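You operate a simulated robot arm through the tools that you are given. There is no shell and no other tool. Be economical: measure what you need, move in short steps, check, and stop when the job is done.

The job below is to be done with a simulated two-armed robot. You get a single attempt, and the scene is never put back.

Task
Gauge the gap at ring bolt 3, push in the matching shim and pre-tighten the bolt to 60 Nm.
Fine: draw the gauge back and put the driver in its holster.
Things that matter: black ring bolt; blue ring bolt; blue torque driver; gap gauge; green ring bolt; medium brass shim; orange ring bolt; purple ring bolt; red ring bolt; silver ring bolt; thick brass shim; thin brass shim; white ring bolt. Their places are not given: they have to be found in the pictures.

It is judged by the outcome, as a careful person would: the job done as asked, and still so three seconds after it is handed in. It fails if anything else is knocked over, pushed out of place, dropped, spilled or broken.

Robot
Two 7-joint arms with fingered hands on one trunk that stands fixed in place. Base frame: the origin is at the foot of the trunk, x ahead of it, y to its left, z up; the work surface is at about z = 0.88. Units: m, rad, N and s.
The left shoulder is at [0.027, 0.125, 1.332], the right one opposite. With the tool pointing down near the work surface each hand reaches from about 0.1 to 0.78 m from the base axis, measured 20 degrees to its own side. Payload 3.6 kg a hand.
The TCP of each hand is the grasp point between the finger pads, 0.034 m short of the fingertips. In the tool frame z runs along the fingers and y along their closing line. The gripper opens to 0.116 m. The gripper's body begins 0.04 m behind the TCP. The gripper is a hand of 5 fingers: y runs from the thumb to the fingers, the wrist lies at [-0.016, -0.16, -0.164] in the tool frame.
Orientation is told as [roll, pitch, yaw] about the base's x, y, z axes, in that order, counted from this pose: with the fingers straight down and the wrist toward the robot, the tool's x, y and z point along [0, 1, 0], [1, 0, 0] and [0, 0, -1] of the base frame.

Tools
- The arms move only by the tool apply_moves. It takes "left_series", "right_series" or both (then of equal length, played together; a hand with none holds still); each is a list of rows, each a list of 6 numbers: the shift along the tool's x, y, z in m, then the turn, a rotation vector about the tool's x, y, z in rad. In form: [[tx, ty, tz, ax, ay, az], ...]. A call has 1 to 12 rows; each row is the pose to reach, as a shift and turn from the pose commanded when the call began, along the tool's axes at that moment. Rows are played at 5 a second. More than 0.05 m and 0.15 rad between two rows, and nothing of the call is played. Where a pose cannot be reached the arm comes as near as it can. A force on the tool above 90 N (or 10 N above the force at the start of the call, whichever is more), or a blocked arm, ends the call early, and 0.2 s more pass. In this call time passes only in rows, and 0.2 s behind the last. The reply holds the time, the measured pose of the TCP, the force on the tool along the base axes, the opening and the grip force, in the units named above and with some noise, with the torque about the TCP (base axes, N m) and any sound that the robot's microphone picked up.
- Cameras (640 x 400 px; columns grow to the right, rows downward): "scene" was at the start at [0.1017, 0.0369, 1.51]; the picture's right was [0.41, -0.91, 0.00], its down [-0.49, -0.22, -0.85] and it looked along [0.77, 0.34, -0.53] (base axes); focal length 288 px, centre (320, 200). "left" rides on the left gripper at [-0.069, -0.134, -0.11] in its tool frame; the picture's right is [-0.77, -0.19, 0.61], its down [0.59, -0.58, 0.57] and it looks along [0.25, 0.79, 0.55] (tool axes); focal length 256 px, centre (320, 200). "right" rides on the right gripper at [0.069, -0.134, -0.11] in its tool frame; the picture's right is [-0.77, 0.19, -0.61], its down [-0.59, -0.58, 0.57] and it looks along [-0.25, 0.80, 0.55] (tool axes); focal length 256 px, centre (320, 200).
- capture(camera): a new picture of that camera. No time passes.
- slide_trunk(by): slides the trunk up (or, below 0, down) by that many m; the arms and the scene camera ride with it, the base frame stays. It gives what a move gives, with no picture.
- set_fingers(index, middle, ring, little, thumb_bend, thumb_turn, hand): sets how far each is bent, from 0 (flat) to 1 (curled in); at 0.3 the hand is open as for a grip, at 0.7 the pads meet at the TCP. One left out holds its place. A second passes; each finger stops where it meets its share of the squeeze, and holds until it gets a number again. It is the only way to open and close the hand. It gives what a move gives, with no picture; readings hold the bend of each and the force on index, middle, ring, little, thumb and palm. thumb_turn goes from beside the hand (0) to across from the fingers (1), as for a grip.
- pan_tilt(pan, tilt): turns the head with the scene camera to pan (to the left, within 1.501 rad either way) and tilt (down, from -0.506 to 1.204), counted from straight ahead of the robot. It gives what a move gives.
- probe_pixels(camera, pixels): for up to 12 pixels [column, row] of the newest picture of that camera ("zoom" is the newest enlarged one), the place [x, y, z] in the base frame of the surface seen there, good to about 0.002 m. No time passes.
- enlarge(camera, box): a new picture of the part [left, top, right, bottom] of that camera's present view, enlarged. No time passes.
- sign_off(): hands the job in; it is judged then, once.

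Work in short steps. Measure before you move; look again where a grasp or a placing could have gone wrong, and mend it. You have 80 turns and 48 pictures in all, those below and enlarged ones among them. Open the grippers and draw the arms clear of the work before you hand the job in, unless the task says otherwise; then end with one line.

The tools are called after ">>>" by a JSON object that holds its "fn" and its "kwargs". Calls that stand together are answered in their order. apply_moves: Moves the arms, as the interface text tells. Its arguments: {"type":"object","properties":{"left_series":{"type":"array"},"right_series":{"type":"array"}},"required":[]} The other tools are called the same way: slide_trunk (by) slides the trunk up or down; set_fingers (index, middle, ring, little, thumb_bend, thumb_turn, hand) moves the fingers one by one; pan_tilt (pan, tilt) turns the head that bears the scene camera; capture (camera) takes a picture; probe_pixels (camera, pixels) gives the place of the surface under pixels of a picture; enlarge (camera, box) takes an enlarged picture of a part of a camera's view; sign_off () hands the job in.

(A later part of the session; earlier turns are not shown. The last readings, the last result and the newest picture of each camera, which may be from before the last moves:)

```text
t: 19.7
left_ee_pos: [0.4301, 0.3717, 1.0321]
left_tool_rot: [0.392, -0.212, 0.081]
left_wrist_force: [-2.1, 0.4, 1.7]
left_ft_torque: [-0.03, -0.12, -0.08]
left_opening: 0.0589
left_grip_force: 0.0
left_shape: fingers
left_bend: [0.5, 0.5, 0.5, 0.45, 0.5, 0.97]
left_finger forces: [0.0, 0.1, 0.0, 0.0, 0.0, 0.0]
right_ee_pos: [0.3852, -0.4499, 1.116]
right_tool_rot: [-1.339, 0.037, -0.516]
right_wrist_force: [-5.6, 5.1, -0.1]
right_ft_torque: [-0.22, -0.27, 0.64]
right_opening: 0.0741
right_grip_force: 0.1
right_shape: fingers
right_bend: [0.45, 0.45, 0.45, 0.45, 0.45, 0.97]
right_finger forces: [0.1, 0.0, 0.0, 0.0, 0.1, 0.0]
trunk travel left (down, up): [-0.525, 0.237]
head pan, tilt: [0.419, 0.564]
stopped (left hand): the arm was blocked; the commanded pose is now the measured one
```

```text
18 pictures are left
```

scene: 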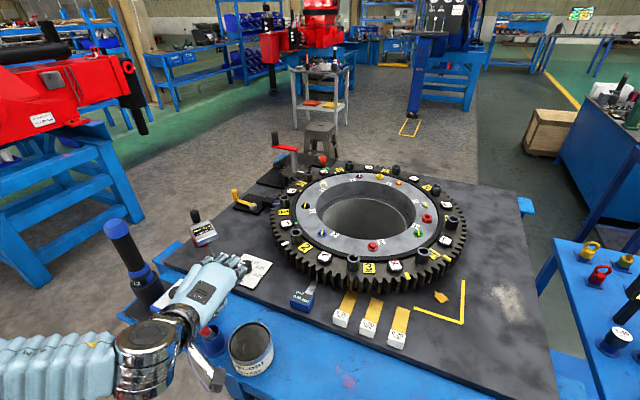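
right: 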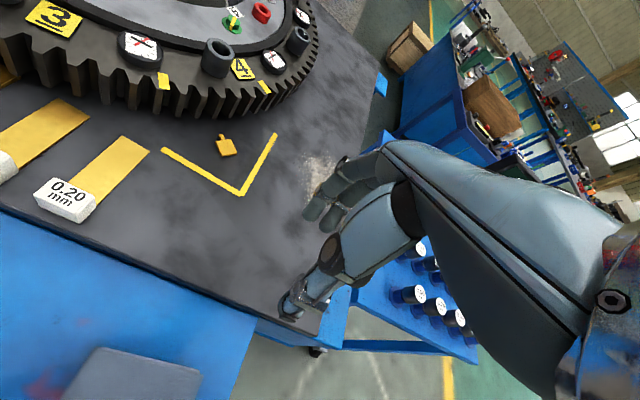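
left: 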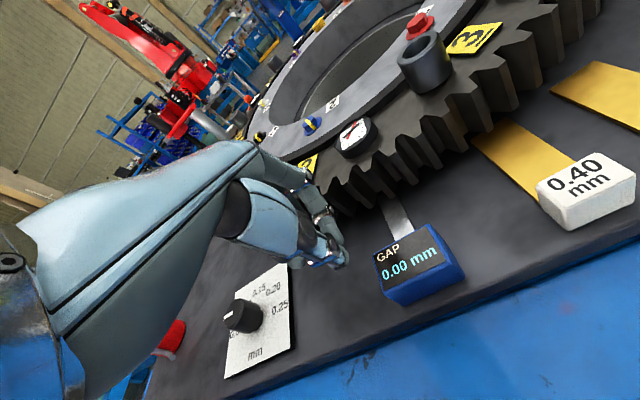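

The left hand hangs low near the grease can (z≈1.03). I slide the trunk up a little to raise everything clear while the sway dies out.

>>> {"fn": "slide_trunk", "kwargs": {"by": 0.1}}

>>> {"fn": "set_fingers", "kwargs": {"hand": "left", "little": 0.5}}

>>> {"fn": "set_fingers", "kwargs": {"hand": "left", "little": 0.5}}

```text
t: 20.2
left_ee_pos: [0.3495, 0.3621, 1.0903]
left_tool_rot: [0.384, -0.347, 0.065]
left_wrist_force: [1.4, -0.3, -1.4]
left_ft_torque: [0.04, 0.06, 0.05]
left_opening: 0.0594
left_grip_force: 0.0
left_shape: fingers
left_bend: [0.5, 0.5, 0.5, 0.45, 0.5, 0.97]
left_finger forces: [0.0, 0.0, 0.0, 0.0, 0.0, 0.1]
right_ee_pos: [0.288, -0.452, 1.1674]
right_tool_rot: [-1.354, -0.07, -0.486]
right_wrist_force: [0.1, 0.2, 0.0]
right_ft_torque: [0.01, 0.02, -0.04]
right_opening: 0.0741
right_grip_force: 0.1
right_shape: fingers
right_bend: [0.45, 0.45, 0.45, 0.45, 0.45, 0.97]
right_finger forces: [0.0, 0.0, 0.0, 0.1, 0.0, 0.0]
trunk travel left (down, up): [-0.536, 0.226]
head pan, tilt: [0.419, 0.564]
stopped: the arm was blocked; the commanded pose is now the measured one
```

```text
t: 21.3
left_ee_pos: [0.3315, 0.3713, 1.1078]
left_tool_rot: [0.404, -0.444, 0.052]
left_wrist_force: [1.5, -0.6, -0.8]
left_ft_torque: [0.07, 0.06, 0.08]
left_opening: 0.0592
left_grip_force: 0.1
left_shape: fingers
left_bend: [0.5, 0.5, 0.5, 0.5, 0.5, 0.97]
left_finger forces: [0.0, 0.0, 0.0, 0.0, 0.0, 0.0]
right_ee_pos: [0.2647, -0.4573, 1.1445]
right_tool_rot: [-1.375, -0.042, -0.516]
right_wrist_force: [0.1, -2.1, -0.9]
right_ft_torque: [0.03, 0.05, -0.05]
right_opening: 0.074
right_grip_force: 0.1
right_shape: fingers
right_bend: [0.45, 0.45, 0.45, 0.45, 0.45, 0.97]
right_finger forces: [0.0, 0.1, 0.0, 0.0, 0.0, 0.1]
trunk travel left (down, up): [-0.536, 0.226]
head pan, tilt: [0.419, 0.564]
stopped (left hand): the arm was blocked; the commanded pose is now the measured one
```

```text
t: 21.6
left_ee_pos: [0.2957, 0.376, 1.1056]
left_tool_rot: [0.381, -0.463, 0.049]
left_wrist_force: [0.8, -0.4, -1.5]
left_ft_torque: [0.04, 0.04, 0.08]
left_opening: 0.0595
left_grip_force: 0.0
left_shape: fingers
left_bend: [0.5, 0.5, 0.5, 0.5, 0.5, 0.97]
left_finger forces: [0.0, 0.0, 0.0, 0.1, 0.0, 0.0]
right_ee_pos: [0.2357, -0.4531, 1.164]
right_tool_rot: [-1.37, -0.111, -0.529]
right_wrist_force: [1.2, -2.0, -0.7]
right_ft_torque: [0.01, 0.05, -0.08]
right_opening: 0.0739
right_grip_force: 0.1
right_shape: fingers
right_bend: [0.45, 0.45, 0.45, 0.45, 0.45, 0.97]
right_finger forces: [0.1, 0.1, 0.0, 0.0, 0.0, 0.0]
trunk travel left (down, up): [-0.536, 0.226]
head pan, tilt: [0.419, 0.564]
stopped (right hand): the arm was blocked; the commanded pose is now the measured one
```

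The sway is shrinking. I wait further with idle finger commands.

>>> {"fn": "set_fingers", "kwargs": {"hand": "left", "little": 0.5}}

>>> {"fn": "set_fingers", "kwargs": {"hand": "left", "little": 0.5}}

>>> {"fn": "set_fingers", "kwargs": {"hand": "left", "little": 0.5}}

```text
t: 21.9
left_ee_pos: [0.3792, 0.3756, 1.0835]
left_tool_rot: [0.381, -0.401, 0.043]
left_wrist_force: [-0.9, -0.6, 2.3]
left_ft_torque: [-0.06, 0.01, -0.01]
left_opening: 0.0593
left_grip_force: 0.1
left_shape: fingers
left_bend: [0.5, 0.5, 0.5, 0.5, 0.5, 0.97]
left_finger forces: [0.1, 0.0, 0.1, 0.0, 0.1, 0.0]
right_ee_pos: [0.32, -0.4531, 1.1452]
right_tool_rot: [-1.404, -0.058, -0.526]
right_wrist_force: [-0.8, -1.2, 3.3]
right_ft_torque: [0.18, -0.01, 0.16]
right_opening: 0.0741
right_grip_force: 0.0
right_shape: fingers
right_bend: [0.45, 0.45, 0.45, 0.45, 0.45, 0.97]
right_finger forces: [0.0, 0.1, 0.1, 0.1, 0.0, 0.0]
trunk travel left (down, up): [-0.536, 0.226]
head pan, tilt: [0.419, 0.564]
stopped (left hand): the arm was blocked; the commanded pose is now the measured one
```

```text
t: 22.5
left_ee_pos: [0.2735, 0.3797, 1.1081]
left_tool_rot: [0.393, -0.511, 0.025]
left_wrist_force: [-1.4, 2.1, -4.8]
left_ft_torque: [-0.03, -0.24, -0.06]
left_opening: 0.0593
left_grip_force: 0.0
left_shape: fingers
left_bend: [0.5, 0.5, 0.5, 0.5, 0.5, 0.97]
left_finger forces: [0.0, 0.0, 0.0, 0.0, 0.0, 0.1]
right_ee_pos: [0.1994, -0.4557, 1.1498]
right_tool_rot: [-1.409, -0.108, -0.575]
right_wrist_force: [-2.2, 0.9, -0.9]
right_ft_torque: [0.0, -0.03, 0.19]
right_opening: 0.0739
right_grip_force: 0.1
right_shape: fingers
right_bend: [0.45, 0.45, 0.45, 0.45, 0.45, 0.97]
right_finger forces: [0.0, 0.0, 0.0, 0.0, 0.0, 0.1]
trunk travel left (down, up): [-0.536, 0.226]
head pan, tilt: [0.419, 0.564]
stopped (left hand): the arm was blocked; the commanded pose is now the measured one
```

```text
t: 22.8
left_ee_pos: [0.2962, 0.3751, 1.104]
left_tool_rot: [0.408, -0.472, 0.013]
left_wrist_force: [0.5, -0.8, -1.9]
left_ft_torque: [0.08, -0.01, 0.08]
left_opening: 0.0595
left_grip_force: 0.1
left_shape: fingers
left_bend: [0.5, 0.5, 0.5, 0.5, 0.5, 0.97]
left_finger forces: [0.0, 0.1, 0.0, 0.1, 0.0, 0.0]
right_ee_pos: [0.2285, -0.4594, 1.1498]
right_tool_rot: [-1.397, -0.107, -0.563]
right_wrist_force: [0.1, -0.7, -0.1]
right_ft_torque: [0.01, 0.04, -0.04]
right_opening: 0.0739
right_grip_force: 0.2
right_shape: fingers
right_bend: [0.45, 0.45, 0.45, 0.45, 0.45, 0.97]
right_finger forces: [0.0, 0.0, 0.0, 0.0, 0.1, 0.0]
trunk travel left (down, up): [-0.536, 0.226]
head pan, tilt: [0.419, 0.564]
stopped (left hand): the arm was blocked; the commanded pose is now the measured one
```

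The sway persists, so something may still be pressing. I turn the head to look at the right arm.

>>> {"fn": "pan_tilt", "kwargs": {"pan": -0.7, "tilt": 0.7}}

>>> {"fn": "capture", "kwargs": {"camera": "scene"}}

```text
t: 24.2
left_ee_pos: [0.3405, 0.3792, 1.0944]
left_tool_rot: [0.405, -0.446, 0.016]
left_wrist_force: [0.4, -0.7, 2.9]
left_ft_torque: [0.02, 0.08, -0.07]
left_opening: 0.0594
left_grip_force: 0.1
left_shape: fingers
left_bend: [0.5, 0.5, 0.5, 0.5, 0.5, 0.97]
left_finger forces: [0.0, 0.0, 0.0, 0.1, 0.0, 0.1]
right_ee_pos: [0.274, -0.4543, 1.1455]
right_tool_rot: [-1.419, -0.083, -0.559]
right_wrist_force: [0.6, 0.5, 1.5]
right_ft_torque: [0.04, -0.02, 0.04]
right_opening: 0.0741
right_grip_force: 0.0
right_shape: fingers
right_bend: [0.45, 0.45, 0.45, 0.45, 0.45, 0.97]
right_finger forces: [0.0, 0.1, 0.2, 0.0, 0.0, 0.0]
trunk travel left (down, up): [-0.536, 0.226]
head pan, tilt: [-0.7, 0.7]
```

```text
17 pictures are left
```

scene: 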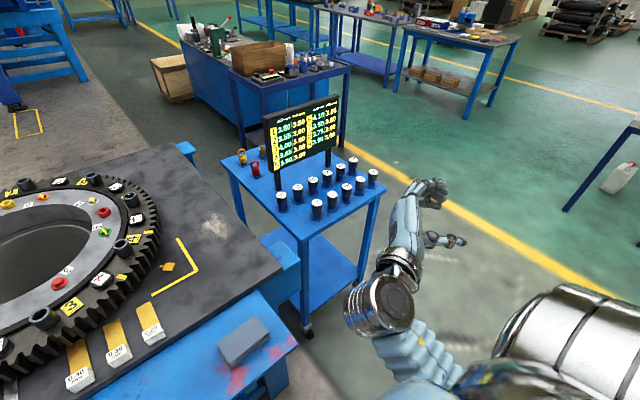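

The right arm hangs free to the right of the bench. pan_tilt passed 1.4 s without a stop, so I use it to wait, turning the head back.

>>> {"fn": "pan_tilt", "kwargs": {"pan": 0.42, "tilt": 0.6}}

>>> {"fn": "set_fingers", "kwargs": {"hand": "right", "little": 0.45}}

>>> {"fn": "set_fingers", "kwargs": {"hand": "right", "little": 0.45}}

```text
t: 25.5
left_ee_pos: [0.2812, 0.3795, 1.1053]
left_tool_rot: [0.398, -0.487, 0.029]
left_wrist_force: [0.1, -0.1, -1.5]
left_ft_torque: [-0.02, 0.01, 0.03]
left_opening: 0.0593
left_grip_force: 0.0
left_shape: fingers
left_bend: [0.5, 0.5, 0.5, 0.5, 0.5, 0.97]
left_finger forces: [0.1, 0.1, 0.1, 0.1, 0.1, 0.0]
right_ee_pos: [0.2155, -0.4542, 1.1541]
right_tool_rot: [-1.394, -0.125, -0.561]
right_wrist_force: [0.2, -0.7, 0.3]
right_ft_torque: [0.04, 0.02, 0.0]
right_opening: 0.0743
right_grip_force: 0.0
right_shape: fingers
right_bend: [0.45, 0.45, 0.45, 0.45, 0.45, 0.97]
right_finger forces: [0.0, 0.0, 0.0, 0.0, 0.0, 0.0]
trunk travel left (down, up): [-0.536, 0.226]
head pan, tilt: [0.421, 0.6]
```

```text
t: 26.5
left_ee_pos: [0.312, 0.378, 1.0985]
left_tool_rot: [0.401, -0.47, 0.022]
left_wrist_force: [0.5, 0.7, 0.4]
left_ft_torque: [0.0, 0.0, -0.03]
left_opening: 0.0594
left_grip_force: 0.1
left_shape: fingers
left_bend: [0.5, 0.5, 0.5, 0.5, 0.5, 0.97]
left_finger forces: [0.1, 0.0, 0.1, 0.0, 0.0, 0.0]
right_ee_pos: [0.2443, -0.4558, 1.1478]
right_tool_rot: [-1.405, -0.104, -0.56]
right_wrist_force: [0.6, -0.7, -0.3]
right_ft_torque: [-0.01, 0.04, -0.06]
right_opening: 0.0738
right_grip_force: 0.1
right_shape: fingers
right_bend: [0.45, 0.45, 0.45, 0.45, 0.45, 0.97]
right_finger forces: [0.0, 0.0, 0.0, 0.1, 0.0, 0.1]
trunk travel left (down, up): [-0.536, 0.226]
head pan, tilt: [0.421, 0.6]
```

```text
t: 27.5
left_ee_pos: [0.3061, 0.3784, 1.0992]
left_tool_rot: [0.4, -0.47, 0.023]
left_wrist_force: [0.1, 0.5, 0.1]
left_ft_torque: [0.0, -0.02, -0.02]
left_opening: 0.0592
left_grip_force: 0.0
left_shape: fingers
left_bend: [0.5, 0.5, 0.5, 0.5, 0.5, 0.97]
left_finger forces: [0.0, 0.0, 0.0, 0.0, 0.1, 0.0]
right_ee_pos: [0.2406, -0.455, 1.1488]
right_tool_rot: [-1.405, -0.107, -0.561]
right_wrist_force: [0.9, 0.5, -0.3]
right_ft_torque: [0.03, 0.01, -0.01]
right_opening: 0.0742
right_grip_force: 0.1
right_shape: fingers
right_bend: [0.45, 0.45, 0.45, 0.45, 0.45, 0.97]
right_finger forces: [0.0, 0.0, 0.0, 0.0, 0.1, 0.0]
trunk travel left (down, up): [-0.536, 0.226]
head pan, tilt: [0.421, 0.6]
```

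Settled. Left at (0.306,0.378,1.099), right clear. Check the gauge and shims for displacement.

>>> {"fn": "enlarge", "kwargs": {"camera": "scene", "box": [200, 150, 460, 320]}}

```text
2.35 times, centred on (330, 235) of scene
```

zoom: 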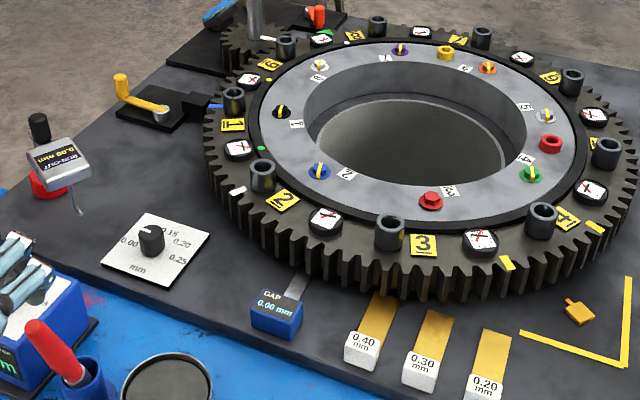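

>>> {"fn": "probe_pixels", "kwargs": {"camera": "zoom", "pixels": [[264, 290], [302, 303], [250, 312], [291, 328], [300, 283], [352, 340], [374, 353], [415, 360], [435, 370], [487, 380], [152, 237], [430, 200]]}}

```text
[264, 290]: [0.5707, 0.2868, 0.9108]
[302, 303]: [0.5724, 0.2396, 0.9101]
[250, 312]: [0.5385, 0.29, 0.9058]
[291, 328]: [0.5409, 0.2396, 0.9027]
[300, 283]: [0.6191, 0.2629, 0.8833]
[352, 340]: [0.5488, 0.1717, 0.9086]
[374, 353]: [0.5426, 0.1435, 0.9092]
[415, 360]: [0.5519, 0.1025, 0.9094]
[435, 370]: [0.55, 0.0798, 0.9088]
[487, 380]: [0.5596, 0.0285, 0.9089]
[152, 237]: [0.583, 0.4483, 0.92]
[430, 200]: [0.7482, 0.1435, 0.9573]
```

The gauge has not moved at all despite a 4 cm pull, so it evidently sits on a slide already fully drawn back; it should be pushed in (+x). I bring the left hand smoothly back over it, right arm staying far off.

>>> {"fn": "apply_moves", "kwargs": {"left_series": [[0.014, 0.018, -0.033, 0, 0, 0], [0.0277, 0.0362, -0.0657, 0, 0, 0], [0.004, 0.058, -0.0484, 0.057, -0.05, 0.0145], [-0.0197, 0.08, -0.0311, 0.115, -0.099, 0.029], [-0.0433, 0.1019, -0.0138, 0.172, -0.149, 0.044], [-0.067, 0.1238, 0.0034, 0.229, -0.199, 0.058], [-0.0907, 0.1457, 0.0207, 0.287, -0.248, 0.073], [-0.1143, 0.1676, 0.038, 0.344, -0.298, 0.087], [-0.138, 0.1895, 0.0553, 0.401, -0.348, 0.102], [-0.1617, 0.2114, 0.0726, 0.4588, -0.3975, 0.1163]]}}

>>> {"fn": "set_fingers", "kwargs": {"hand": "left", "index": 0.48, "middle": 0.48, "ring": 0.48, "little": 0.48, "thumb_bend": 0.48}}

```text
t: 29.7
left_ee_pos: [0.5407, 0.2749, 1.1006]
left_tool_rot: [-0.001, 0.002, -0.002]
left_wrist_force: [0.0, -0.1, -0.9]
left_ft_torque: [-0.01, 0.0, 0.02]
left_opening: 0.0594
left_grip_force: 0.0
left_shape: fingers
left_bend: [0.5, 0.5, 0.5, 0.5, 0.5, 0.97]
left_finger forces: [0.0, 0.0, 0.0, 0.1, 0.1, 0.0]
left hand out of reach, approached as far as the arm can: row 1, 2, 3, 4, 9, 10
right_ee_pos: [0.2408, -0.4554, 1.1483]
right_tool_rot: [-1.403, -0.106, -0.56]
right_wrist_force: [0.0, 0.3, -1.0]
right_ft_torque: [0.06, -0.03, -0.01]
right_opening: 0.0741
right_grip_force: 0.1
right_shape: fingers
right_bend: [0.45, 0.45, 0.45, 0.45, 0.45, 0.97]
right_finger forces: [0.1, 0.0, 0.0, 0.0, 0.1, 0.1]
trunk travel left (down, up): [-0.536, 0.226]
head pan, tilt: [0.421, 0.6]
```

```text
t: 30.7
left_ee_pos: [0.5418, 0.2753, 1.0995]
left_tool_rot: [0.0, 0.001, -0.001]
left_wrist_force: [-0.7, 0.0, -0.1]
left_ft_torque: [-0.02, 0.0, 0.0]
left_opening: 0.0649
left_grip_force: 0.0
left_shape: fingers
left_bend: [0.48, 0.48, 0.48, 0.48, 0.48, 0.97]
left_finger forces: [0.1, 0.0, 0.0, 0.0, 0.0, 0.0]
right_ee_pos: [0.2412, -0.455, 1.1485]
right_tool_rot: [-1.404, -0.106, -0.559]
right_wrist_force: [-0.1, 1.0, -0.2]
right_ft_torque: [-0.01, -0.05, -0.01]
right_opening: 0.0741
right_grip_force: 0.1
right_shape: fingers
right_bend: [0.45, 0.45, 0.45, 0.45, 0.45, 0.97]
right_finger forces: [0.1, 0.1, 0.0, 0.0, 0.0, 0.0]
trunk travel left (down, up): [-0.536, 0.226]
head pan, tilt: [0.421, 0.6]
```

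Orientation is upright; TCP (0.5415,0.275,1.0995). I go down in small steps to the gauge.

>>> {"fn": "apply_moves", "kwargs": {"left_series": [[-0.006, 0.007, 0.03, 0, 0, 0], [-0.012, 0.0145, 0.06, 0, 0, 0], [-0.012, 0.0145, 0.09, 0, 0, 0]]}}

```text
t: 31.5
left_ee_pos: [0.5144, 0.2856, 1.0791]
left_tool_rot: [0.0, -0.001, 0.0]
left_wrist_force: [-1.0, -0.1, 0.2]
left_ft_torque: [0.03, -0.02, 0.04]
left_opening: 0.0649
left_grip_force: 0.1
left_shape: fingers
left_bend: [0.48, 0.48, 0.48, 0.48, 0.48, 0.97]
left_finger forces: [0.0, 0.0, 0.1, 0.0, 0.0, 0.1]
left hand out of reach, approached as far as the arm can: row 1, 2, 3
right_ee_pos: [0.2406, -0.455, 1.1473]
right_tool_rot: [-1.404, -0.109, -0.562]
right_wrist_force: [1.1, 0.7, -0.4]
right_ft_torque: [0.01, -0.01, -0.01]
right_opening: 0.0743
right_grip_force: 0.1
right_shape: fingers
right_bend: [0.45, 0.45, 0.45, 0.45, 0.45, 0.97]
right_finger forces: [0.0, 0.0, 0.0, 0.1, 0.0, 0.1]
trunk travel left (down, up): [-0.536, 0.226]
head pan, tilt: [0.421, 0.6]
```

The arm is in a poor posture from the bump. I return the left hand to its starting pose and see how it sits before a new approach.

>>> {"fn": "apply_moves", "kwargs": {"left_series": [[0.017, -0.02, -0.03, 0, 0, 0], [0.034, -0.041, -0.06, 0, 0, 0], [0.051, -0.062, -0.09, 0, 0, 0], [0.068, -0.083, -0.12, 0, 0, 0], [0.085, -0.103, -0.15, 0, 0, 0], [0.102, -0.124, -0.18, 0, 0, 0], [0.12, -0.145, -0.21, 0, 0, 0], [0.137, -0.165, -0.23, 0, 0, 0], [0.153, -0.185, -0.245, 0, 0, 0], [0.17, -0.206, -0.254, 0, 0, 0]]}}

>>> {"fn": "capture", "kwargs": {"camera": "scene"}}

```text
t: 33.7
left_ee_pos: [0.3092, 0.4557, 1.3325]
left_tool_rot: [-0.002, 0.003, 0.001]
left_wrist_force: [-1.0, 0.1, 0.0]
left_ft_torque: [-0.01, -0.04, -0.02]
left_opening: 0.0651
left_grip_force: 0.1
left_shape: fingers
left_bend: [0.48, 0.48, 0.48, 0.48, 0.48, 0.97]
left_finger forces: [0.0, 0.0, 0.1, 0.0, 0.0, 0.0]
left hand out of reach, approached as far as the arm can: row 6
right_ee_pos: [0.2392, -0.4534, 1.149]
right_tool_rot: [-1.406, -0.108, -0.56]
right_wrist_force: [0.0, 0.6, 0.5]
right_ft_torque: [-0.03, 0.0, 0.04]
right_opening: 0.0739
right_grip_force: 0.0
right_shape: fingers
right_bend: [0.45, 0.45, 0.45, 0.45, 0.45, 0.97]
right_finger forces: [0.0, 0.0, 0.0, 0.0, 0.1, 0.0]
trunk travel left (down, up): [-0.536, 0.226]
head pan, tilt: [0.421, 0.6]
```

```text
15 pictures are left
```

scene: 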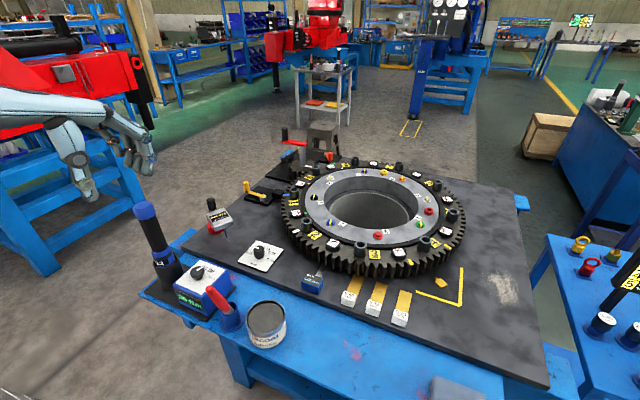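

The left hand is back at its start pose. I replay the approach that worked earlier.

>>> {"fn": "apply_moves", "kwargs": {"left_series": [[-0.02, 0.024, 0.03, 0, 0, 0], [-0.04, 0.048, 0.06, 0, 0, 0], [-0.06, 0.072, 0.09, 0, 0, 0], [-0.08, 0.096, 0.12, 0, 0, 0], [-0.1, 0.12, 0.15, 0, 0, 0], [-0.12, 0.144, 0.18, 0, 0, 0], [-0.14, 0.168, 0.21, 0, 0, 0], [-0.16, 0.192, 0.24, 0, 0, 0], [-0.175, 0.216, 0.265, 0, 0, 0], [-0.192, 0.244, 0.29, 0, 0, 0]]}}

```text
t: 35.9
left_ee_pos: [0.5549, 0.263, 1.0436]
left_tool_rot: [0.002, 0.0, 0.0]
left_wrist_force: [-0.3, -0.1, 0.0]
left_ft_torque: [-0.02, 0.02, 0.01]
left_opening: 0.0649
left_grip_force: 0.1
left_shape: fingers
left_bend: [0.48, 0.48, 0.48, 0.48, 0.48, 0.97]
left_finger forces: [0.0, 0.0, 0.0, 0.0, 0.0, 0.0]
right_ee_pos: [0.2413, -0.4548, 1.1477]
right_tool_rot: [-1.405, -0.103, -0.561]
right_wrist_force: [-0.8, 0.0, -0.4]
right_ft_torque: [0.0, 0.02, -0.02]
right_opening: 0.0742
right_grip_force: 0.0
right_shape: fingers
right_bend: [0.45, 0.45, 0.45, 0.45, 0.45, 0.97]
right_finger forces: [0.0, 0.1, 0.0, 0.0, 0.0, 0.0]
trunk travel left (down, up): [-0.536, 0.226]
head pan, tilt: [0.421, 0.6]
```

Posture is good again. I descend onto the block and grip.

>>> {"fn": "apply_moves", "kwargs": {"left_series": [[0, 0, 0.04, 0, 0, 0], [0, 0, 0.08, 0, 0, 0], [0, 0, 0.105, 0, 0, 0], [0, 0, 0.117, 0, 0, 0]]}}

>>> {"fn": "set_fingers", "kwargs": {"hand": "left", "index": 0.65, "middle": 0.65, "ring": 0.65, "thumb_bend": 0.65}}

>>> {"fn": "apply_moves", "kwargs": {"left_series": [[0, 0.008, 0, 0, 0, 0], [0, 0.016, 0, 0, 0, 0], [0, 0.024, 0, 0, 0, 0]]}}

>>> {"fn": "capture", "kwargs": {"camera": "left"}}

```text
t: 36.9
left_ee_pos: [0.5529, 0.2625, 0.9259]
left_tool_rot: [0.0, -0.001, 0.002]
left_wrist_force: [0.4, 0.2, 0.2]
left_ft_torque: [-0.01, 0.01, 0.0]
left_opening: 0.0651
left_grip_force: 0.0
left_shape: fingers
left_bend: [0.48, 0.48, 0.48, 0.48, 0.48, 0.97]
left_finger forces: [0.1, 0.0, 0.1, 0.0, 0.1, 0.0]
right_ee_pos: [0.242, -0.4556, 1.1494]
right_tool_rot: [-1.404, -0.107, -0.561]
right_wrist_force: [-1.1, 0.1, -0.3]
right_ft_torque: [0.01, 0.02, -0.01]
right_opening: 0.0739
right_grip_force: 0.1
right_shape: fingers
right_bend: [0.45, 0.45, 0.45, 0.45, 0.45, 0.97]
right_finger forces: [0.0, 0.0, 0.0, 0.1, 0.0, 0.0]
trunk travel left (down, up): [-0.536, 0.226]
head pan, tilt: [0.421, 0.6]
```

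```text
t: 37.9
left_ee_pos: [0.556, 0.2623, 0.9262]
left_tool_rot: [0.0, 0.001, -0.002]
left_wrist_force: [16.1, -0.9, -2.3]
left_ft_torque: [-0.08, -0.32, -0.24]
left_opening: 0.0327
left_grip_force: 17.1
left_shape: fingers
left_bend: [0.6, 0.59, 0.6, 0.48, 0.61, 0.97]
left_finger forces: [8.7, 8.7, 7.9, 0.1, 9.5, 0.0]
right_ee_pos: [0.2422, -0.4541, 1.1488]
right_tool_rot: [-1.405, -0.104, -0.56]
right_wrist_force: [-1.8, 0.0, -0.1]
right_ft_torque: [0.05, -0.02, 0.02]
right_opening: 0.0738
right_grip_force: 0.1
right_shape: fingers
right_bend: [0.45, 0.45, 0.45, 0.45, 0.45, 0.97]
right_finger forces: [0.0, 0.0, 0.0, 0.0, 0.0, 0.1]
trunk travel left (down, up): [-0.536, 0.226]
head pan, tilt: [0.421, 0.6]
```

```text
t: 38.7
left_ee_pos: [0.5714, 0.2617, 0.9268]
left_tool_rot: [0.001, 0.003, 0.001]
left_wrist_force: [-31.9, -1.8, 4.0]
left_ft_torque: [-0.15, -1.12, 0.08]
left_opening: 0.0327
left_grip_force: 33.6
left_shape: fingers
left_bend: [0.62, 0.65, 0.63, 0.48, 0.59, 0.97]
left_finger forces: [2.9, 44.7, 2.5, 0.0, 17.6, 0.0]
right_ee_pos: [0.2358, -0.4552, 1.1501]
right_tool_rot: [-1.402, -0.109, -0.559]
right_wrist_force: [-0.1, 0.3, -1.4]
right_ft_torque: [0.0, 0.02, 0.01]
right_opening: 0.0738
right_grip_force: 0.1
right_shape: fingers
right_bend: [0.45, 0.45, 0.45, 0.45, 0.45, 0.97]
right_finger forces: [0.1, 0.0, 0.1, 0.0, 0.0, 0.0]
trunk travel left (down, up): [-0.536, 0.226]
head pan, tilt: [0.421, 0.6]
```

```text
14 pictures are left
```

left: 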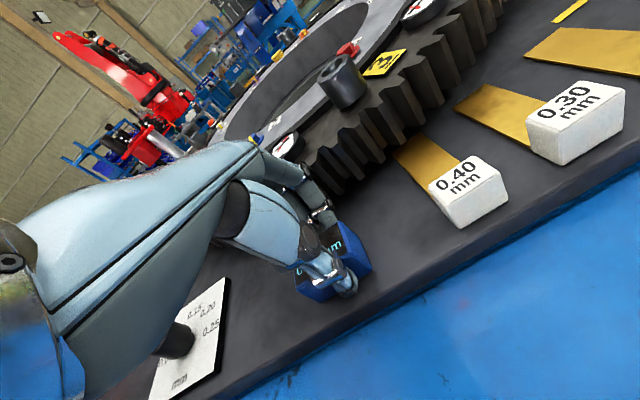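

The middle finger shows 45 N: the fingers ahead of the block meet the ring teeth. I ease back 5 mm, open and lift to see where the gauge is and what it reads.

>>> {"fn": "apply_moves", "kwargs": {"left_series": [[0, -0.004, 0, 0, 0, 0]]}}

>>> {"fn": "set_fingers", "kwargs": {"hand": "left", "index": 0.5, "middle": 0.5, "ring": 0.5, "thumb_bend": 0.45}}

>>> {"fn": "apply_moves", "kwargs": {"left_series": [[0, -0.008, -0.03, 0, 0, 0], [0, -0.012, -0.07, 0, 0, 0], [0, -0.016, -0.11, 0, 0, 0]]}}

>>> {"fn": "enlarge", "kwargs": {"camera": "left", "box": [280, 180, 480, 340]}}

```text
t: 39.1
left_ee_pos: [0.5717, 0.2622, 0.9273]
left_tool_rot: [0.002, 0.004, 0.0]
left_wrist_force: [-24.8, 0.5, -4.6]
left_ft_torque: [-0.17, -0.53, 0.1]
left_opening: 0.0328
left_grip_force: 29.6
left_shape: fingers
left_bend: [0.62, 0.65, 0.63, 0.48, 0.59, 0.97]
left_finger forces: [3.0, 36.8, 2.4, 0.0, 17.3, 0.0]
right_ee_pos: [0.2373, -0.4557, 1.1494]
right_tool_rot: [-1.402, -0.109, -0.564]
right_wrist_force: [0.0, 0.2, -0.2]
right_ft_torque: [-0.02, 0.0, 0.01]
right_opening: 0.0741
right_grip_force: 0.1
right_shape: fingers
right_bend: [0.45, 0.45, 0.45, 0.45, 0.45, 0.97]
right_finger forces: [0.0, 0.0, 0.0, 0.1, 0.1, 0.1]
trunk travel left (down, up): [-0.536, 0.226]
head pan, tilt: [0.421, 0.6]
```

```text
t: 40.1
left_ee_pos: [0.5714, 0.2647, 0.9295]
left_tool_rot: [0.001, -0.002, 0.003]
left_wrist_force: [-26.3, 9.1, 4.1]
left_ft_torque: [-0.08, -0.55, 0.55]
left_opening: 0.063
left_grip_force: 13.6
left_shape: fingers
left_bend: [0.51, 0.58, 0.5, 0.48, 0.45, 0.97]
left_finger forces: [5.7, 22.0, 0.0, 0.0, 0.0, 0.1]
right_ee_pos: [0.2368, -0.4544, 1.1502]
right_tool_rot: [-1.404, -0.111, -0.561]
right_wrist_force: [0.4, -0.2, 0.3]
right_ft_torque: [0.01, -0.01, 0.03]
right_opening: 0.074
right_grip_force: 0.2
right_shape: fingers
right_bend: [0.45, 0.45, 0.45, 0.45, 0.45, 0.97]
right_finger forces: [0.1, 0.0, 0.0, 0.0, 0.0, 0.0]
trunk travel left (down, up): [-0.536, 0.226]
head pan, tilt: [0.421, 0.6]
```

```text
t: 40.9
left_ee_pos: [0.5573, 0.2642, 1.0374]
left_tool_rot: [0.002, 0.0, 0.002]
left_wrist_force: [0.8, 0.4, 0.0]
left_ft_torque: [0.04, -0.01, -0.02]
left_opening: 0.0661
left_grip_force: 0.0
left_shape: fingers
left_bend: [0.5, 0.5, 0.5, 0.48, 0.45, 0.97]
left_finger forces: [0.0, 0.1, 0.0, 0.0, 0.0, 0.1]
right_ee_pos: [0.2417, -0.4555, 1.1473]
right_tool_rot: [-1.403, -0.107, -0.561]
right_wrist_force: [-0.6, 0.6, -0.7]
right_ft_torque: [-0.01, 0.03, -0.01]
right_opening: 0.0737
right_grip_force: 0.0
right_shape: fingers
right_bend: [0.45, 0.45, 0.45, 0.45, 0.45, 0.97]
right_finger forces: [0.0, 0.0, 0.0, 0.1, 0.1, 0.0]
trunk travel left (down, up): [-0.536, 0.226]
head pan, tilt: [0.421, 0.6]
```

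```text
2.50 times, centred on (380, 260) of left
```

zoom: 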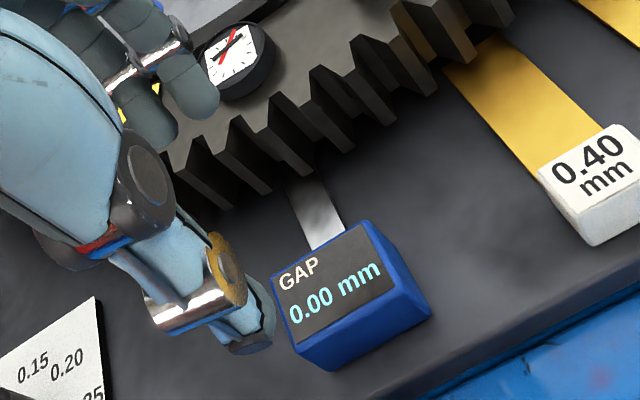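

The gauge reads 0.00 still; probing whether it has advanced.

>>> {"fn": "probe_pixels", "kwargs": {"camera": "zoom", "pixels": [[280, 275], [368, 228], [300, 345], [410, 300], [330, 290], [300, 185], [330, 235]]}}

```text
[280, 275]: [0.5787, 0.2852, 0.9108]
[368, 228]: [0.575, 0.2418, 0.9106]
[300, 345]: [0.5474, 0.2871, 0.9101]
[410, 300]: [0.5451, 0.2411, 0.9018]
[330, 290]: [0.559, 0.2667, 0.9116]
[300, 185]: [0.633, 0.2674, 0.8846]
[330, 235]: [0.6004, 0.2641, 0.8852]
```

It advanced about 7 mm straight in, so pushing works. Before pushing from behind, I check the grease can and pen heights, as the hand body will pass over them.

>>> {"fn": "probe_pixels", "kwargs": {"camera": "scene", "pixels": [[250, 318], [284, 316], [266, 303], [267, 332], [213, 292], [228, 312], [143, 207], [155, 255], [198, 270], [165, 275]]}}

```text
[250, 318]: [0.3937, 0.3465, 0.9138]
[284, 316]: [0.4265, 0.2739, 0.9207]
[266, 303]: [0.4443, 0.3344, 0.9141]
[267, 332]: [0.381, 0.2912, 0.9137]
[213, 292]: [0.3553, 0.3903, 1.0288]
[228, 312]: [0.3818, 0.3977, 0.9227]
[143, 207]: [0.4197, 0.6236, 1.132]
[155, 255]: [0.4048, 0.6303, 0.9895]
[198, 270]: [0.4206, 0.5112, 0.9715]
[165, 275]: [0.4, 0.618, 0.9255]
```

Clear enough (can top 0.92, pen at y 0.39). I close the fist behind the block and push in gently.

>>> {"fn": "set_fingers", "kwargs": {"hand": "left", "index": 0.68, "middle": 0.68, "ring": 0.68, "little": 0.68, "thumb_bend": 0.6}}

>>> {"fn": "apply_moves", "kwargs": {"left_series": [[0, -0.022, 0.02, 0, 0, 0], [0, -0.045, 0.05, 0, 0, 0], [0, -0.045, 0.085, 0, 0, 0], [0, -0.045, 0.108, 0, 0, 0]]}}

>>> {"fn": "apply_moves", "kwargs": {"left_series": [[0, 0.01, 0, 0, 0, 0], [0, 0.02, 0, 0, 0, 0], [0, 0.03, 0, 0, 0, 0], [0, 0.036, 0, 0, 0, 0]]}}

>>> {"fn": "enlarge", "kwargs": {"camera": "left", "box": [260, 120, 460, 320]}}

```text
t: 41.9
left_ee_pos: [0.5586, 0.263, 1.0368]
left_tool_rot: [0.001, 0.002, -0.001]
left_wrist_force: [-0.6, -0.2, -1.2]
left_ft_torque: [-0.02, 0.0, -0.03]
left_opening: 0.0199
left_grip_force: 0.0
left_shape: fingers
left_bend: [0.68, 0.68, 0.68, 0.68, 0.6, 0.97]
left_finger forces: [0.0, 0.0, 0.0, 0.0, 0.0, 0.1]
right_ee_pos: [0.241, -0.4554, 1.1483]
right_tool_rot: [-1.406, -0.106, -0.562]
right_wrist_force: [0.6, -0.5, 0.1]
right_ft_torque: [0.01, 0.02, 0.05]
right_opening: 0.0744
right_grip_force: 0.1
right_shape: fingers
right_bend: [0.45, 0.45, 0.45, 0.45, 0.45, 0.97]
right_finger forces: [0.0, 0.1, 0.1, 0.0, 0.0, 0.0]
trunk travel left (down, up): [-0.536, 0.226]
head pan, tilt: [0.421, 0.6]
```

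```text
t: 42.9
left_ee_pos: [0.5144, 0.2627, 0.9362]
left_tool_rot: [0.002, -0.014, -0.002]
left_wrist_force: [0.5, 2.8, 21.1]
left_ft_torque: [0.24, -0.71, 0.09]
left_opening: 0.0198
left_grip_force: 10.3
left_shape: fingers
left_bend: [0.68, 0.66, 0.68, 0.68, 0.6, 0.97]
left_finger forces: [0.0, 20.5, 0.1, 0.0, 0.0, 0.0]
right_ee_pos: [0.2377, -0.4553, 1.1481]
right_tool_rot: [-1.403, -0.109, -0.561]
right_wrist_force: [0.5, 0.1, 0.2]
right_ft_torque: [0.02, 0.02, 0.01]
right_opening: 0.074
right_grip_force: 0.1
right_shape: fingers
right_bend: [0.45, 0.45, 0.45, 0.45, 0.45, 0.97]
right_finger forces: [0.0, 0.0, 0.0, 0.0, 0.0, 0.0]
trunk travel left (down, up): [-0.536, 0.226]
head pan, tilt: [0.421, 0.6]
```

```text
t: 43.9
left_ee_pos: [0.5473, 0.2638, 0.9355]
left_tool_rot: [0.0, -0.008, 0.0]
left_wrist_force: [-8.8, 10.6, 40.2]
left_ft_torque: [0.55, -0.93, 0.3]
left_opening: 0.0172
left_grip_force: 20.6
left_shape: fingers
left_bend: [0.7, 0.75, 0.68, 0.68, 0.6, 0.97]
left_finger forces: [7.4, 34.4, 0.0, 0.0, 0.0, 0.1]
right_ee_pos: [0.2372, -0.4553, 1.1488]
right_tool_rot: [-1.401, -0.111, -0.562]
right_wrist_force: [0.3, -0.2, 0.6]
right_ft_torque: [0.03, 0.0, -0.01]
right_opening: 0.074
right_grip_force: 0.0
right_shape: fingers
right_bend: [0.45, 0.45, 0.45, 0.45, 0.45, 0.97]
right_finger forces: [0.0, 0.0, 0.0, 0.0, 0.0, 0.1]
trunk travel left (down, up): [-0.536, 0.226]
head pan, tilt: [0.421, 0.6]
```

```text
2.00 times, centred on (360, 220) of left
```

zoom: 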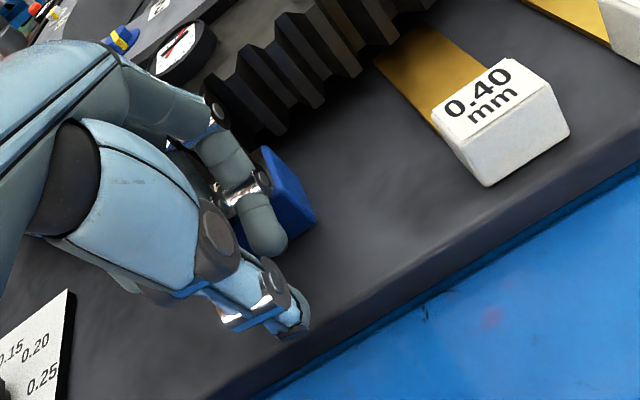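

The middle finger came down on the block top. I lift, go further back, and descend behind the block before pushing.

>>> {"fn": "apply_moves", "kwargs": {"left_series": [[0, -0.01, -0.04, 0, 0, 0], [0, -0.05, -0.04, 0, 0, 0], [0, -0.067, -0.03, 0, 0, 0], [0, -0.067, -0.01, 0, 0, 0], [0, -0.067, 0.002, 0, 0, 0]]}}

>>> {"fn": "set_fingers", "kwargs": {"hand": "left", "index": 0.68, "middle": 0.68, "ring": 0.68, "little": 0.68, "thumb_bend": 0.66}}

>>> {"fn": "enlarge", "kwargs": {"camera": "left", "box": [260, 120, 480, 340]}}

```text
t: 45.1
left_ee_pos: [0.4805, 0.2618, 0.928]
left_tool_rot: [0.001, 0.002, 0.0]
left_wrist_force: [-0.4, 0.5, 0.3]
left_ft_torque: [0.02, -0.01, 0.0]
left_opening: 0.0196
left_grip_force: 0.0
left_shape: fingers
left_bend: [0.68, 0.68, 0.68, 0.68, 0.6, 0.97]
left_finger forces: [0.0, 0.0, 0.0, 0.0, 0.0, 0.0]
right_ee_pos: [0.2406, -0.4547, 1.1477]
right_tool_rot: [-1.405, -0.107, -0.56]
right_wrist_force: [1.0, 0.2, -0.4]
right_ft_torque: [-0.03, -0.02, -0.02]
right_opening: 0.0739
right_grip_force: 0.1
right_shape: fingers
right_bend: [0.45, 0.45, 0.45, 0.45, 0.45, 0.97]
right_finger forces: [0.0, 0.1, 0.1, 0.0, 0.1, 0.1]
trunk travel left (down, up): [-0.536, 0.226]
head pan, tilt: [0.421, 0.6]
```

```text
t: 46.1
left_ee_pos: [0.481, 0.262, 0.9294]
left_tool_rot: [0.002, 0.001, -0.001]
left_wrist_force: [-0.3, 0.9, 0.5]
left_ft_torque: [-0.04, -0.03, -0.01]
left_opening: 0.0109
left_grip_force: 0.0
left_shape: fingers
left_bend: [0.68, 0.68, 0.68, 0.68, 0.66, 0.97]
left_finger forces: [0.0, 0.1, 0.0, 0.0, 0.1, 0.1]
right_ee_pos: [0.2404, -0.4548, 1.1475]
right_tool_rot: [-1.404, -0.107, -0.56]
right_wrist_force: [0.7, 0.5, -0.2]
right_ft_torque: [-0.03, -0.01, 0.01]
right_opening: 0.0742
right_grip_force: 0.2
right_shape: fingers
right_bend: [0.45, 0.45, 0.45, 0.45, 0.45, 0.97]
right_finger forces: [0.1, 0.0, 0.1, 0.0, 0.0, 0.1]
trunk travel left (down, up): [-0.536, 0.226]
head pan, tilt: [0.421, 0.6]
```

```text
1.82 times, centred on (370, 230) of left
```

zoom: 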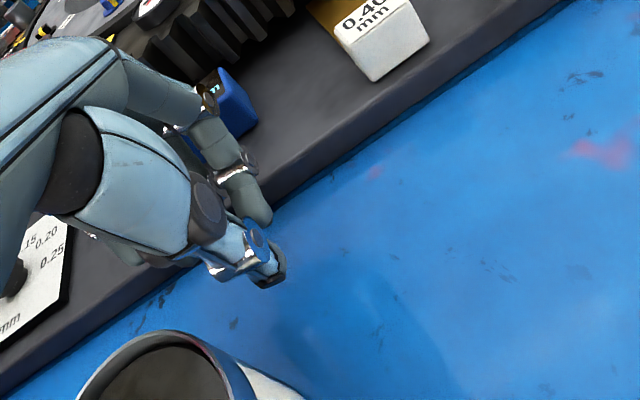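

Fingers are now clear behind the block (tips at zoom (265,215)). I push forward in small steps.

>>> {"fn": "apply_moves", "kwargs": {"left_series": [[0, 0.02, 0, 0, 0, 0], [0, 0.035, 0, 0, 0, 0], [0, 0.045, 0, 0, 0, 0], [0, 0.055, 0, 0, 0, 0], [0, 0.065, 0, 0, 0, 0], [0, 0.075, 0, 0, 0, 0]]}}

>>> {"fn": "enlarge", "kwargs": {"camera": "left", "box": [240, 100, 460, 320]}}

```text
t: 47.5
left_ee_pos: [0.556, 0.2607, 0.9352]
left_tool_rot: [0.001, -0.013, -0.002]
left_wrist_force: [-32.5, 1.0, 31.2]
left_ft_torque: [0.12, 0.23, 0.16]
left_opening: 0.0011
left_grip_force: 22.1
left_shape: fingers
left_bend: [0.72, 0.72, 0.71, 0.68, 0.66, 0.97]
left_finger forces: [17.3, 19.3, 7.1, 0.1, 0.1, 0.0]
right_ee_pos: [0.237, -0.4555, 1.1497]
right_tool_rot: [-1.399, -0.11, -0.562]
right_wrist_force: [0.7, -0.2, 0.4]
right_ft_torque: [0.0, 0.01, -0.02]
right_opening: 0.0742
right_grip_force: 0.0
right_shape: fingers
right_bend: [0.45, 0.45, 0.45, 0.45, 0.45, 0.97]
right_finger forces: [0.0, 0.0, 0.0, 0.1, 0.0, 0.1]
trunk travel left (down, up): [-0.536, 0.226]
head pan, tilt: [0.421, 0.6]
```

```text
1.82 times, centred on (350, 210) of left
```

zoom: 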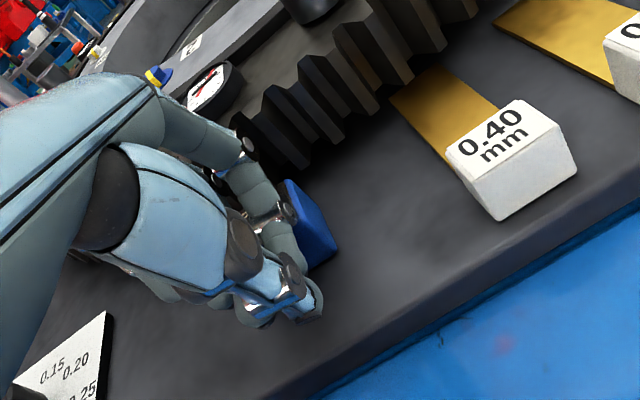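

Resisting with 32 N. I probe the block's visible side in this same picture to see whether it moved.

>>> {"fn": "probe_pixels", "kwargs": {"camera": "zoom", "pixels": [[336, 245], [290, 183], [310, 265], [325, 225], [300, 200], [295, 225], [313, 245], [280, 195], [293, 160], [320, 268], [330, 255]]}}

```text
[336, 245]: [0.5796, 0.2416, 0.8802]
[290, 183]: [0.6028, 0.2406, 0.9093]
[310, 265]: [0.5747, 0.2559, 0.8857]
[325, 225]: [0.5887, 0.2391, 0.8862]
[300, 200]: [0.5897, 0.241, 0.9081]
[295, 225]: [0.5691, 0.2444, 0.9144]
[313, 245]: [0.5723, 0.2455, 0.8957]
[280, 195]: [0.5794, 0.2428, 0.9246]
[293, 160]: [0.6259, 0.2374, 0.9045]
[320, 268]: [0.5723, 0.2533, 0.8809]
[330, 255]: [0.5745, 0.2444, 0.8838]
```

The block advanced: it now spans x≈0.572–0.604. I back off and lift to read the display.

>>> {"fn": "apply_moves", "kwargs": {"left_series": [[0, -0.03, -0.01, 0, 0, 0], [0, -0.06, -0.04, 0, 0, 0], [0, -0.06, -0.085, 0, 0, 0]]}}

>>> {"fn": "enlarge", "kwargs": {"camera": "left", "box": [240, 120, 440, 300]}}

```text
t: 48.3
left_ee_pos: [0.499, 0.262, 1.0125]
left_tool_rot: [0.002, 0.004, 0.002]
left_wrist_force: [0.0, 0.0, -0.5]
left_ft_torque: [-0.04, -0.02, -0.02]
left_opening: 0.0109
left_grip_force: 0.0
left_shape: fingers
left_bend: [0.68, 0.68, 0.68, 0.68, 0.66, 0.97]
left_finger forces: [0.1, 0.1, 0.1, 0.0, 0.0, 0.0]
right_ee_pos: [0.2403, -0.4549, 1.1476]
right_tool_rot: [-1.403, -0.105, -0.56]
right_wrist_force: [0.7, -0.2, -0.6]
right_ft_torque: [-0.02, 0.05, 0.0]
right_opening: 0.074
right_grip_force: 0.0
right_shape: fingers
right_bend: [0.45, 0.45, 0.45, 0.45, 0.45, 0.97]
right_finger forces: [0.1, 0.0, 0.1, 0.1, 0.0, 0.1]
trunk travel left (down, up): [-0.536, 0.226]
head pan, tilt: [0.421, 0.6]
```

```text
2.22 times, centred on (340, 210) of left
```

zoom: 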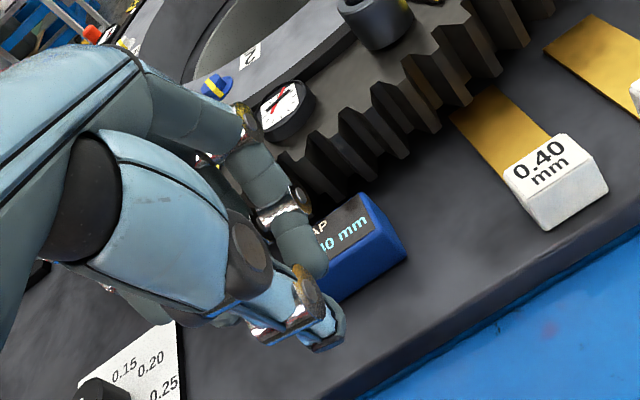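

The display is partly hidden ("?0 mm"). I move the hand a little further away and zoom in on it.

>>> {"fn": "apply_moves", "kwargs": {"left_series": [[0.03, -0.015, -0.03, 0, 0, 0], [0.06, -0.03, -0.05, 0, 0, 0]]}}

>>> {"fn": "enlarge", "kwargs": {"camera": "scene", "box": [240, 220, 420, 330]}}

```text
t: 48.9
left_ee_pos: [0.4685, 0.3226, 1.0643]
left_tool_rot: [0.001, 0.003, -0.001]
left_wrist_force: [-0.4, -0.1, -0.1]
left_ft_torque: [0.0, -0.01, 0.0]
left_opening: 0.0107
left_grip_force: 0.1
left_shape: fingers
left_bend: [0.68, 0.68, 0.68, 0.68, 0.66, 0.97]
left_finger forces: [0.1, 0.0, 0.0, 0.0, 0.1, 0.1]
right_ee_pos: [0.2408, -0.4556, 1.1478]
right_tool_rot: [-1.406, -0.106, -0.559]
right_wrist_force: [-0.4, -0.5, 0.2]
right_ft_torque: [-0.01, -0.01, -0.01]
right_opening: 0.0738
right_grip_force: 0.3
right_shape: fingers
right_bend: [0.45, 0.45, 0.45, 0.45, 0.45, 0.97]
right_finger forces: [0.0, 0.1, 0.0, 0.0, 0.0, 0.1]
trunk travel left (down, up): [-0.536, 0.226]
head pan, tilt: [0.421, 0.6]
```

```text
3.56 times, centred on (330, 275) of scene
```

zoom: 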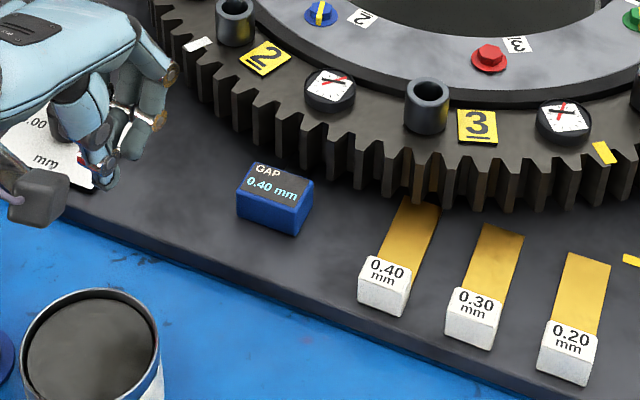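

The gauge reads 0.40 mm, so the thick shim (0.40) matches. Now I draw the gauge back by pressing on its top and dragging it toward me (no room for fingers in front of it).

>>> {"fn": "apply_moves", "kwargs": {"left_series": [[-0.03, 0.03, 0.01, 0, 0, 0], [-0.0596, 0.07, 0.03, 0, 0, 0], [-0.0596, 0.0965, 0.06, 0, 0, 0], [-0.0596, 0.0965, 0.1, 0, 0, 0], [-0.0596, 0.0965, 0.12, 0, 0, 0], [-0.0596, 0.0965, 0.137, 0, 0, 0]]}}

>>> {"fn": "apply_moves", "kwargs": {"left_series": [[0, -0.008, 0.001, 0, 0, 0], [0, -0.016, 0.001, 0, 0, 0], [0, -0.024, 0.001, 0, 0, 0], [0, -0.032, 0.001, 0, 0, 0], [0, -0.04, 0.001, 0, 0, 0], [0, -0.045, 0.001, 0, 0, 0]]}}

```text
refused: row 2 steps farther than a row can; nothing moved
```

```text
t: 50.3
left_ee_pos: [0.4229, 0.3218, 1.0625]
left_tool_rot: [0.0, 0.002, -0.001]
left_wrist_force: [0.1, -0.2, 0.8]
left_ft_torque: [0.0, 0.05, 0.04]
left_opening: 0.0108
left_grip_force: 0.0
left_shape: fingers
left_bend: [0.68, 0.68, 0.68, 0.68, 0.66, 0.97]
left_finger forces: [0.0, 0.0, 0.1, 0.0, 0.1, 0.1]
right_ee_pos: [0.2413, -0.4544, 1.1476]
right_tool_rot: [-1.406, -0.107, -0.56]
right_wrist_force: [0.1, -0.4, 0.8]
right_ft_torque: [-0.02, 0.01, 0.01]
right_opening: 0.0741
right_grip_force: 0.0
right_shape: fingers
right_bend: [0.45, 0.45, 0.45, 0.45, 0.45, 0.97]
right_finger forces: [0.1, 0.1, 0.1, 0.0, 0.0, 0.1]
trunk travel left (down, up): [-0.536, 0.226]
head pan, tilt: [0.421, 0.6]
```

The first series was refused (step too long), the second just moved in free air. I redo the approach from (0.423,0.322,1.063) with shorter steps.

>>> {"fn": "apply_moves", "kwargs": {"left_series": [[-0.015, 0.035, 0, 0, 0, 0], [-0.03, 0.07, 0.01, 0, 0, 0], [-0.045, 0.105, 0.02, 0, 0, 0], [-0.059, 0.14, 0.03, 0, 0, 0], [-0.059, 0.142, 0.065, 0, 0, 0], [-0.059, 0.142, 0.1, 0, 0, 0], [-0.059, 0.142, 0.12, 0, 0, 0], [-0.059, 0.142, 0.135, 0, 0, 0]]}}

```text
t: 52.1
left_ee_pos: [0.5657, 0.2625, 0.9388]
left_tool_rot: [0.005, -0.024, -0.004]
left_wrist_force: [1.7, 4.4, 46.3]
left_ft_torque: [0.38, -0.25, 0.1]
left_opening: 0.0055
left_grip_force: 23.4
left_shape: fingers
left_bend: [0.74, 0.75, 0.71, 0.68, 0.66, 0.97]
left_finger forces: [19.4, 17.0, 10.1, 0.1, 0.0, 0.0]
right_ee_pos: [0.2376, -0.4562, 1.149]
right_tool_rot: [-1.402, -0.11, -0.56]
right_wrist_force: [-0.6, 0.2, 0.2]
right_ft_torque: [-0.02, -0.03, 0.03]
right_opening: 0.0739
right_grip_force: 0.1
right_shape: fingers
right_bend: [0.45, 0.45, 0.45, 0.45, 0.45, 0.97]
right_finger forces: [0.0, 0.0, 0.0, 0.0, 0.0, 0.0]
trunk travel left (down, up): [-0.536, 0.226]
head pan, tilt: [0.421, 0.6]
```

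Pressing with 46 N on the block top. Now I drag it back 40 mm, keeping the height.

>>> {"fn": "apply_moves", "kwargs": {"left_series": [[0, -0.008, -0.001, 0, 0, 0], [0, -0.016, -0.002, 0, 0, 0], [0, -0.024, -0.003, 0, 0, 0], [0, -0.032, -0.003, 0, 0, 0], [0, -0.04, -0.003, 0, 0, 0]]}}

>>> {"fn": "apply_moves", "kwargs": {"left_series": [[0, 0, -0.04, 0, 0, 0], [0.02, -0.02, -0.08, 0, 0, 0], [0.05, -0.04, -0.1, 0, 0, 0]]}}

>>> {"fn": "capture", "kwargs": {"camera": "scene"}}

```text
t: 53.3
left_ee_pos: [0.5288, 0.2597, 0.94]
left_tool_rot: [-0.001, -0.025, -0.001]
left_wrist_force: [10.5, 5.8, 45.9]
left_ft_torque: [0.26, -0.75, -0.11]
left_opening: 0.0079
left_grip_force: 22.3
left_shape: fingers
left_bend: [0.74, 0.74, 0.7, 0.68, 0.66, 0.97]
left_finger forces: [19.0, 18.1, 8.1, 0.1, 0.0, 0.0]
right_ee_pos: [0.238, -0.4558, 1.1491]
right_tool_rot: [-1.4, -0.108, -0.561]
right_wrist_force: [-0.4, -0.1, 0.1]
right_ft_torque: [0.01, -0.02, 0.02]
right_opening: 0.0741
right_grip_force: 0.0
right_shape: fingers
right_bend: [0.45, 0.45, 0.45, 0.45, 0.45, 0.97]
right_finger forces: [0.0, 0.1, 0.0, 0.0, 0.0, 0.1]
trunk travel left (down, up): [-0.536, 0.226]
head pan, tilt: [0.421, 0.6]
```

```text
t: 54.1
left_ee_pos: [0.4835, 0.3109, 1.0288]
left_tool_rot: [-0.001, 0.002, -0.001]
left_wrist_force: [0.3, 0.6, 0.3]
left_ft_torque: [0.01, 0.01, -0.01]
left_opening: 0.0109
left_grip_force: 0.1
left_shape: fingers
left_bend: [0.68, 0.68, 0.68, 0.68, 0.66, 0.97]
left_finger forces: [0.0, 0.0, 0.0, 0.0, 0.1, 0.1]
right_ee_pos: [0.2405, -0.4546, 1.149]
right_tool_rot: [-1.405, -0.106, -0.559]
right_wrist_force: [-0.1, 0.1, -0.7]
right_ft_torque: [0.0, 0.0, 0.01]
right_opening: 0.0737
right_grip_force: 0.1
right_shape: fingers
right_bend: [0.45, 0.45, 0.45, 0.45, 0.45, 0.97]
right_finger forces: [0.0, 0.0, 0.0, 0.0, 0.0, 0.0]
trunk travel left (down, up): [-0.536, 0.226]
head pan, tilt: [0.421, 0.6]
```

```text
7 pictures are left
```

scene: 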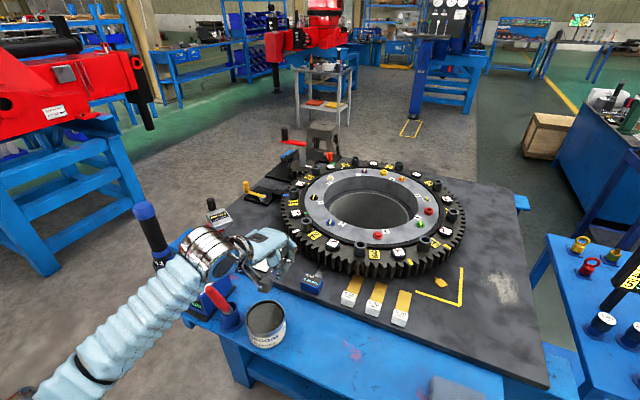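

I probe the gauge block's corners, and the 0.40 shim, in this picture.

>>> {"fn": "probe_pixels", "kwargs": {"camera": "scene", "pixels": [[306, 274], [321, 280], [302, 281], [318, 287], [318, 272], [327, 276], [343, 293], [355, 297], [350, 305], [362, 284], [357, 280]]}}

```text
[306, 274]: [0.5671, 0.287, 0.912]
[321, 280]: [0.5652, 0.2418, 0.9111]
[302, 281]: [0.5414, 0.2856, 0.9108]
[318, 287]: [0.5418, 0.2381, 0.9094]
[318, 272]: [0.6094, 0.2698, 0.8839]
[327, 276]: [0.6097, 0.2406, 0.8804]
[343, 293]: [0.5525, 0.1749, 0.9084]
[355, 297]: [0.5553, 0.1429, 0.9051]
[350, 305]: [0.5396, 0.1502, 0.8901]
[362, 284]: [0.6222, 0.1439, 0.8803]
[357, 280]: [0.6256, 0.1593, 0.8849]
```

The gauge is fully back (block 0.54–0.57). Next, the 0.40 shim (centre y≈0.158): I bring the left fist behind its block.

>>> {"fn": "apply_moves", "kwargs": {"left_series": [[-0.03, -0.008, 0, 0, 0, 0], [-0.07, -0.01, 0, 0, 0, 0], [-0.11, -0.01, 0, 0, 0, 0], [-0.152, -0.01, 0, 0, 0, 0], [-0.152, -0.01, 0.035, 0, 0, 0], [-0.152, -0.01, 0.07, 0, 0, 0], [-0.152, -0.01, 0.1, 0, 0, 0]]}}

```text
t: 55.7
left_ee_pos: [0.4756, 0.1615, 0.9294]
left_tool_rot: [0.0, -0.001, 0.0]
left_wrist_force: [0.8, -0.6, -0.1]
left_ft_torque: [-0.02, 0.03, -0.01]
left_opening: 0.0108
left_grip_force: 0.0
left_shape: fingers
left_bend: [0.68, 0.68, 0.68, 0.68, 0.66, 0.97]
left_finger forces: [0.0, 0.0, 0.1, 0.0, 0.0, 0.0]
right_ee_pos: [0.2393, -0.4553, 1.1489]
right_tool_rot: [-1.405, -0.107, -0.56]
right_wrist_force: [-0.7, 0.1, 0.8]
right_ft_torque: [0.01, 0.02, 0.01]
right_opening: 0.074
right_grip_force: 0.0
right_shape: fingers
right_bend: [0.45, 0.45, 0.45, 0.45, 0.45, 0.97]
right_finger forces: [0.0, 0.0, 0.1, 0.0, 0.1, 0.0]
trunk travel left (down, up): [-0.536, 0.226]
head pan, tilt: [0.421, 0.6]
```

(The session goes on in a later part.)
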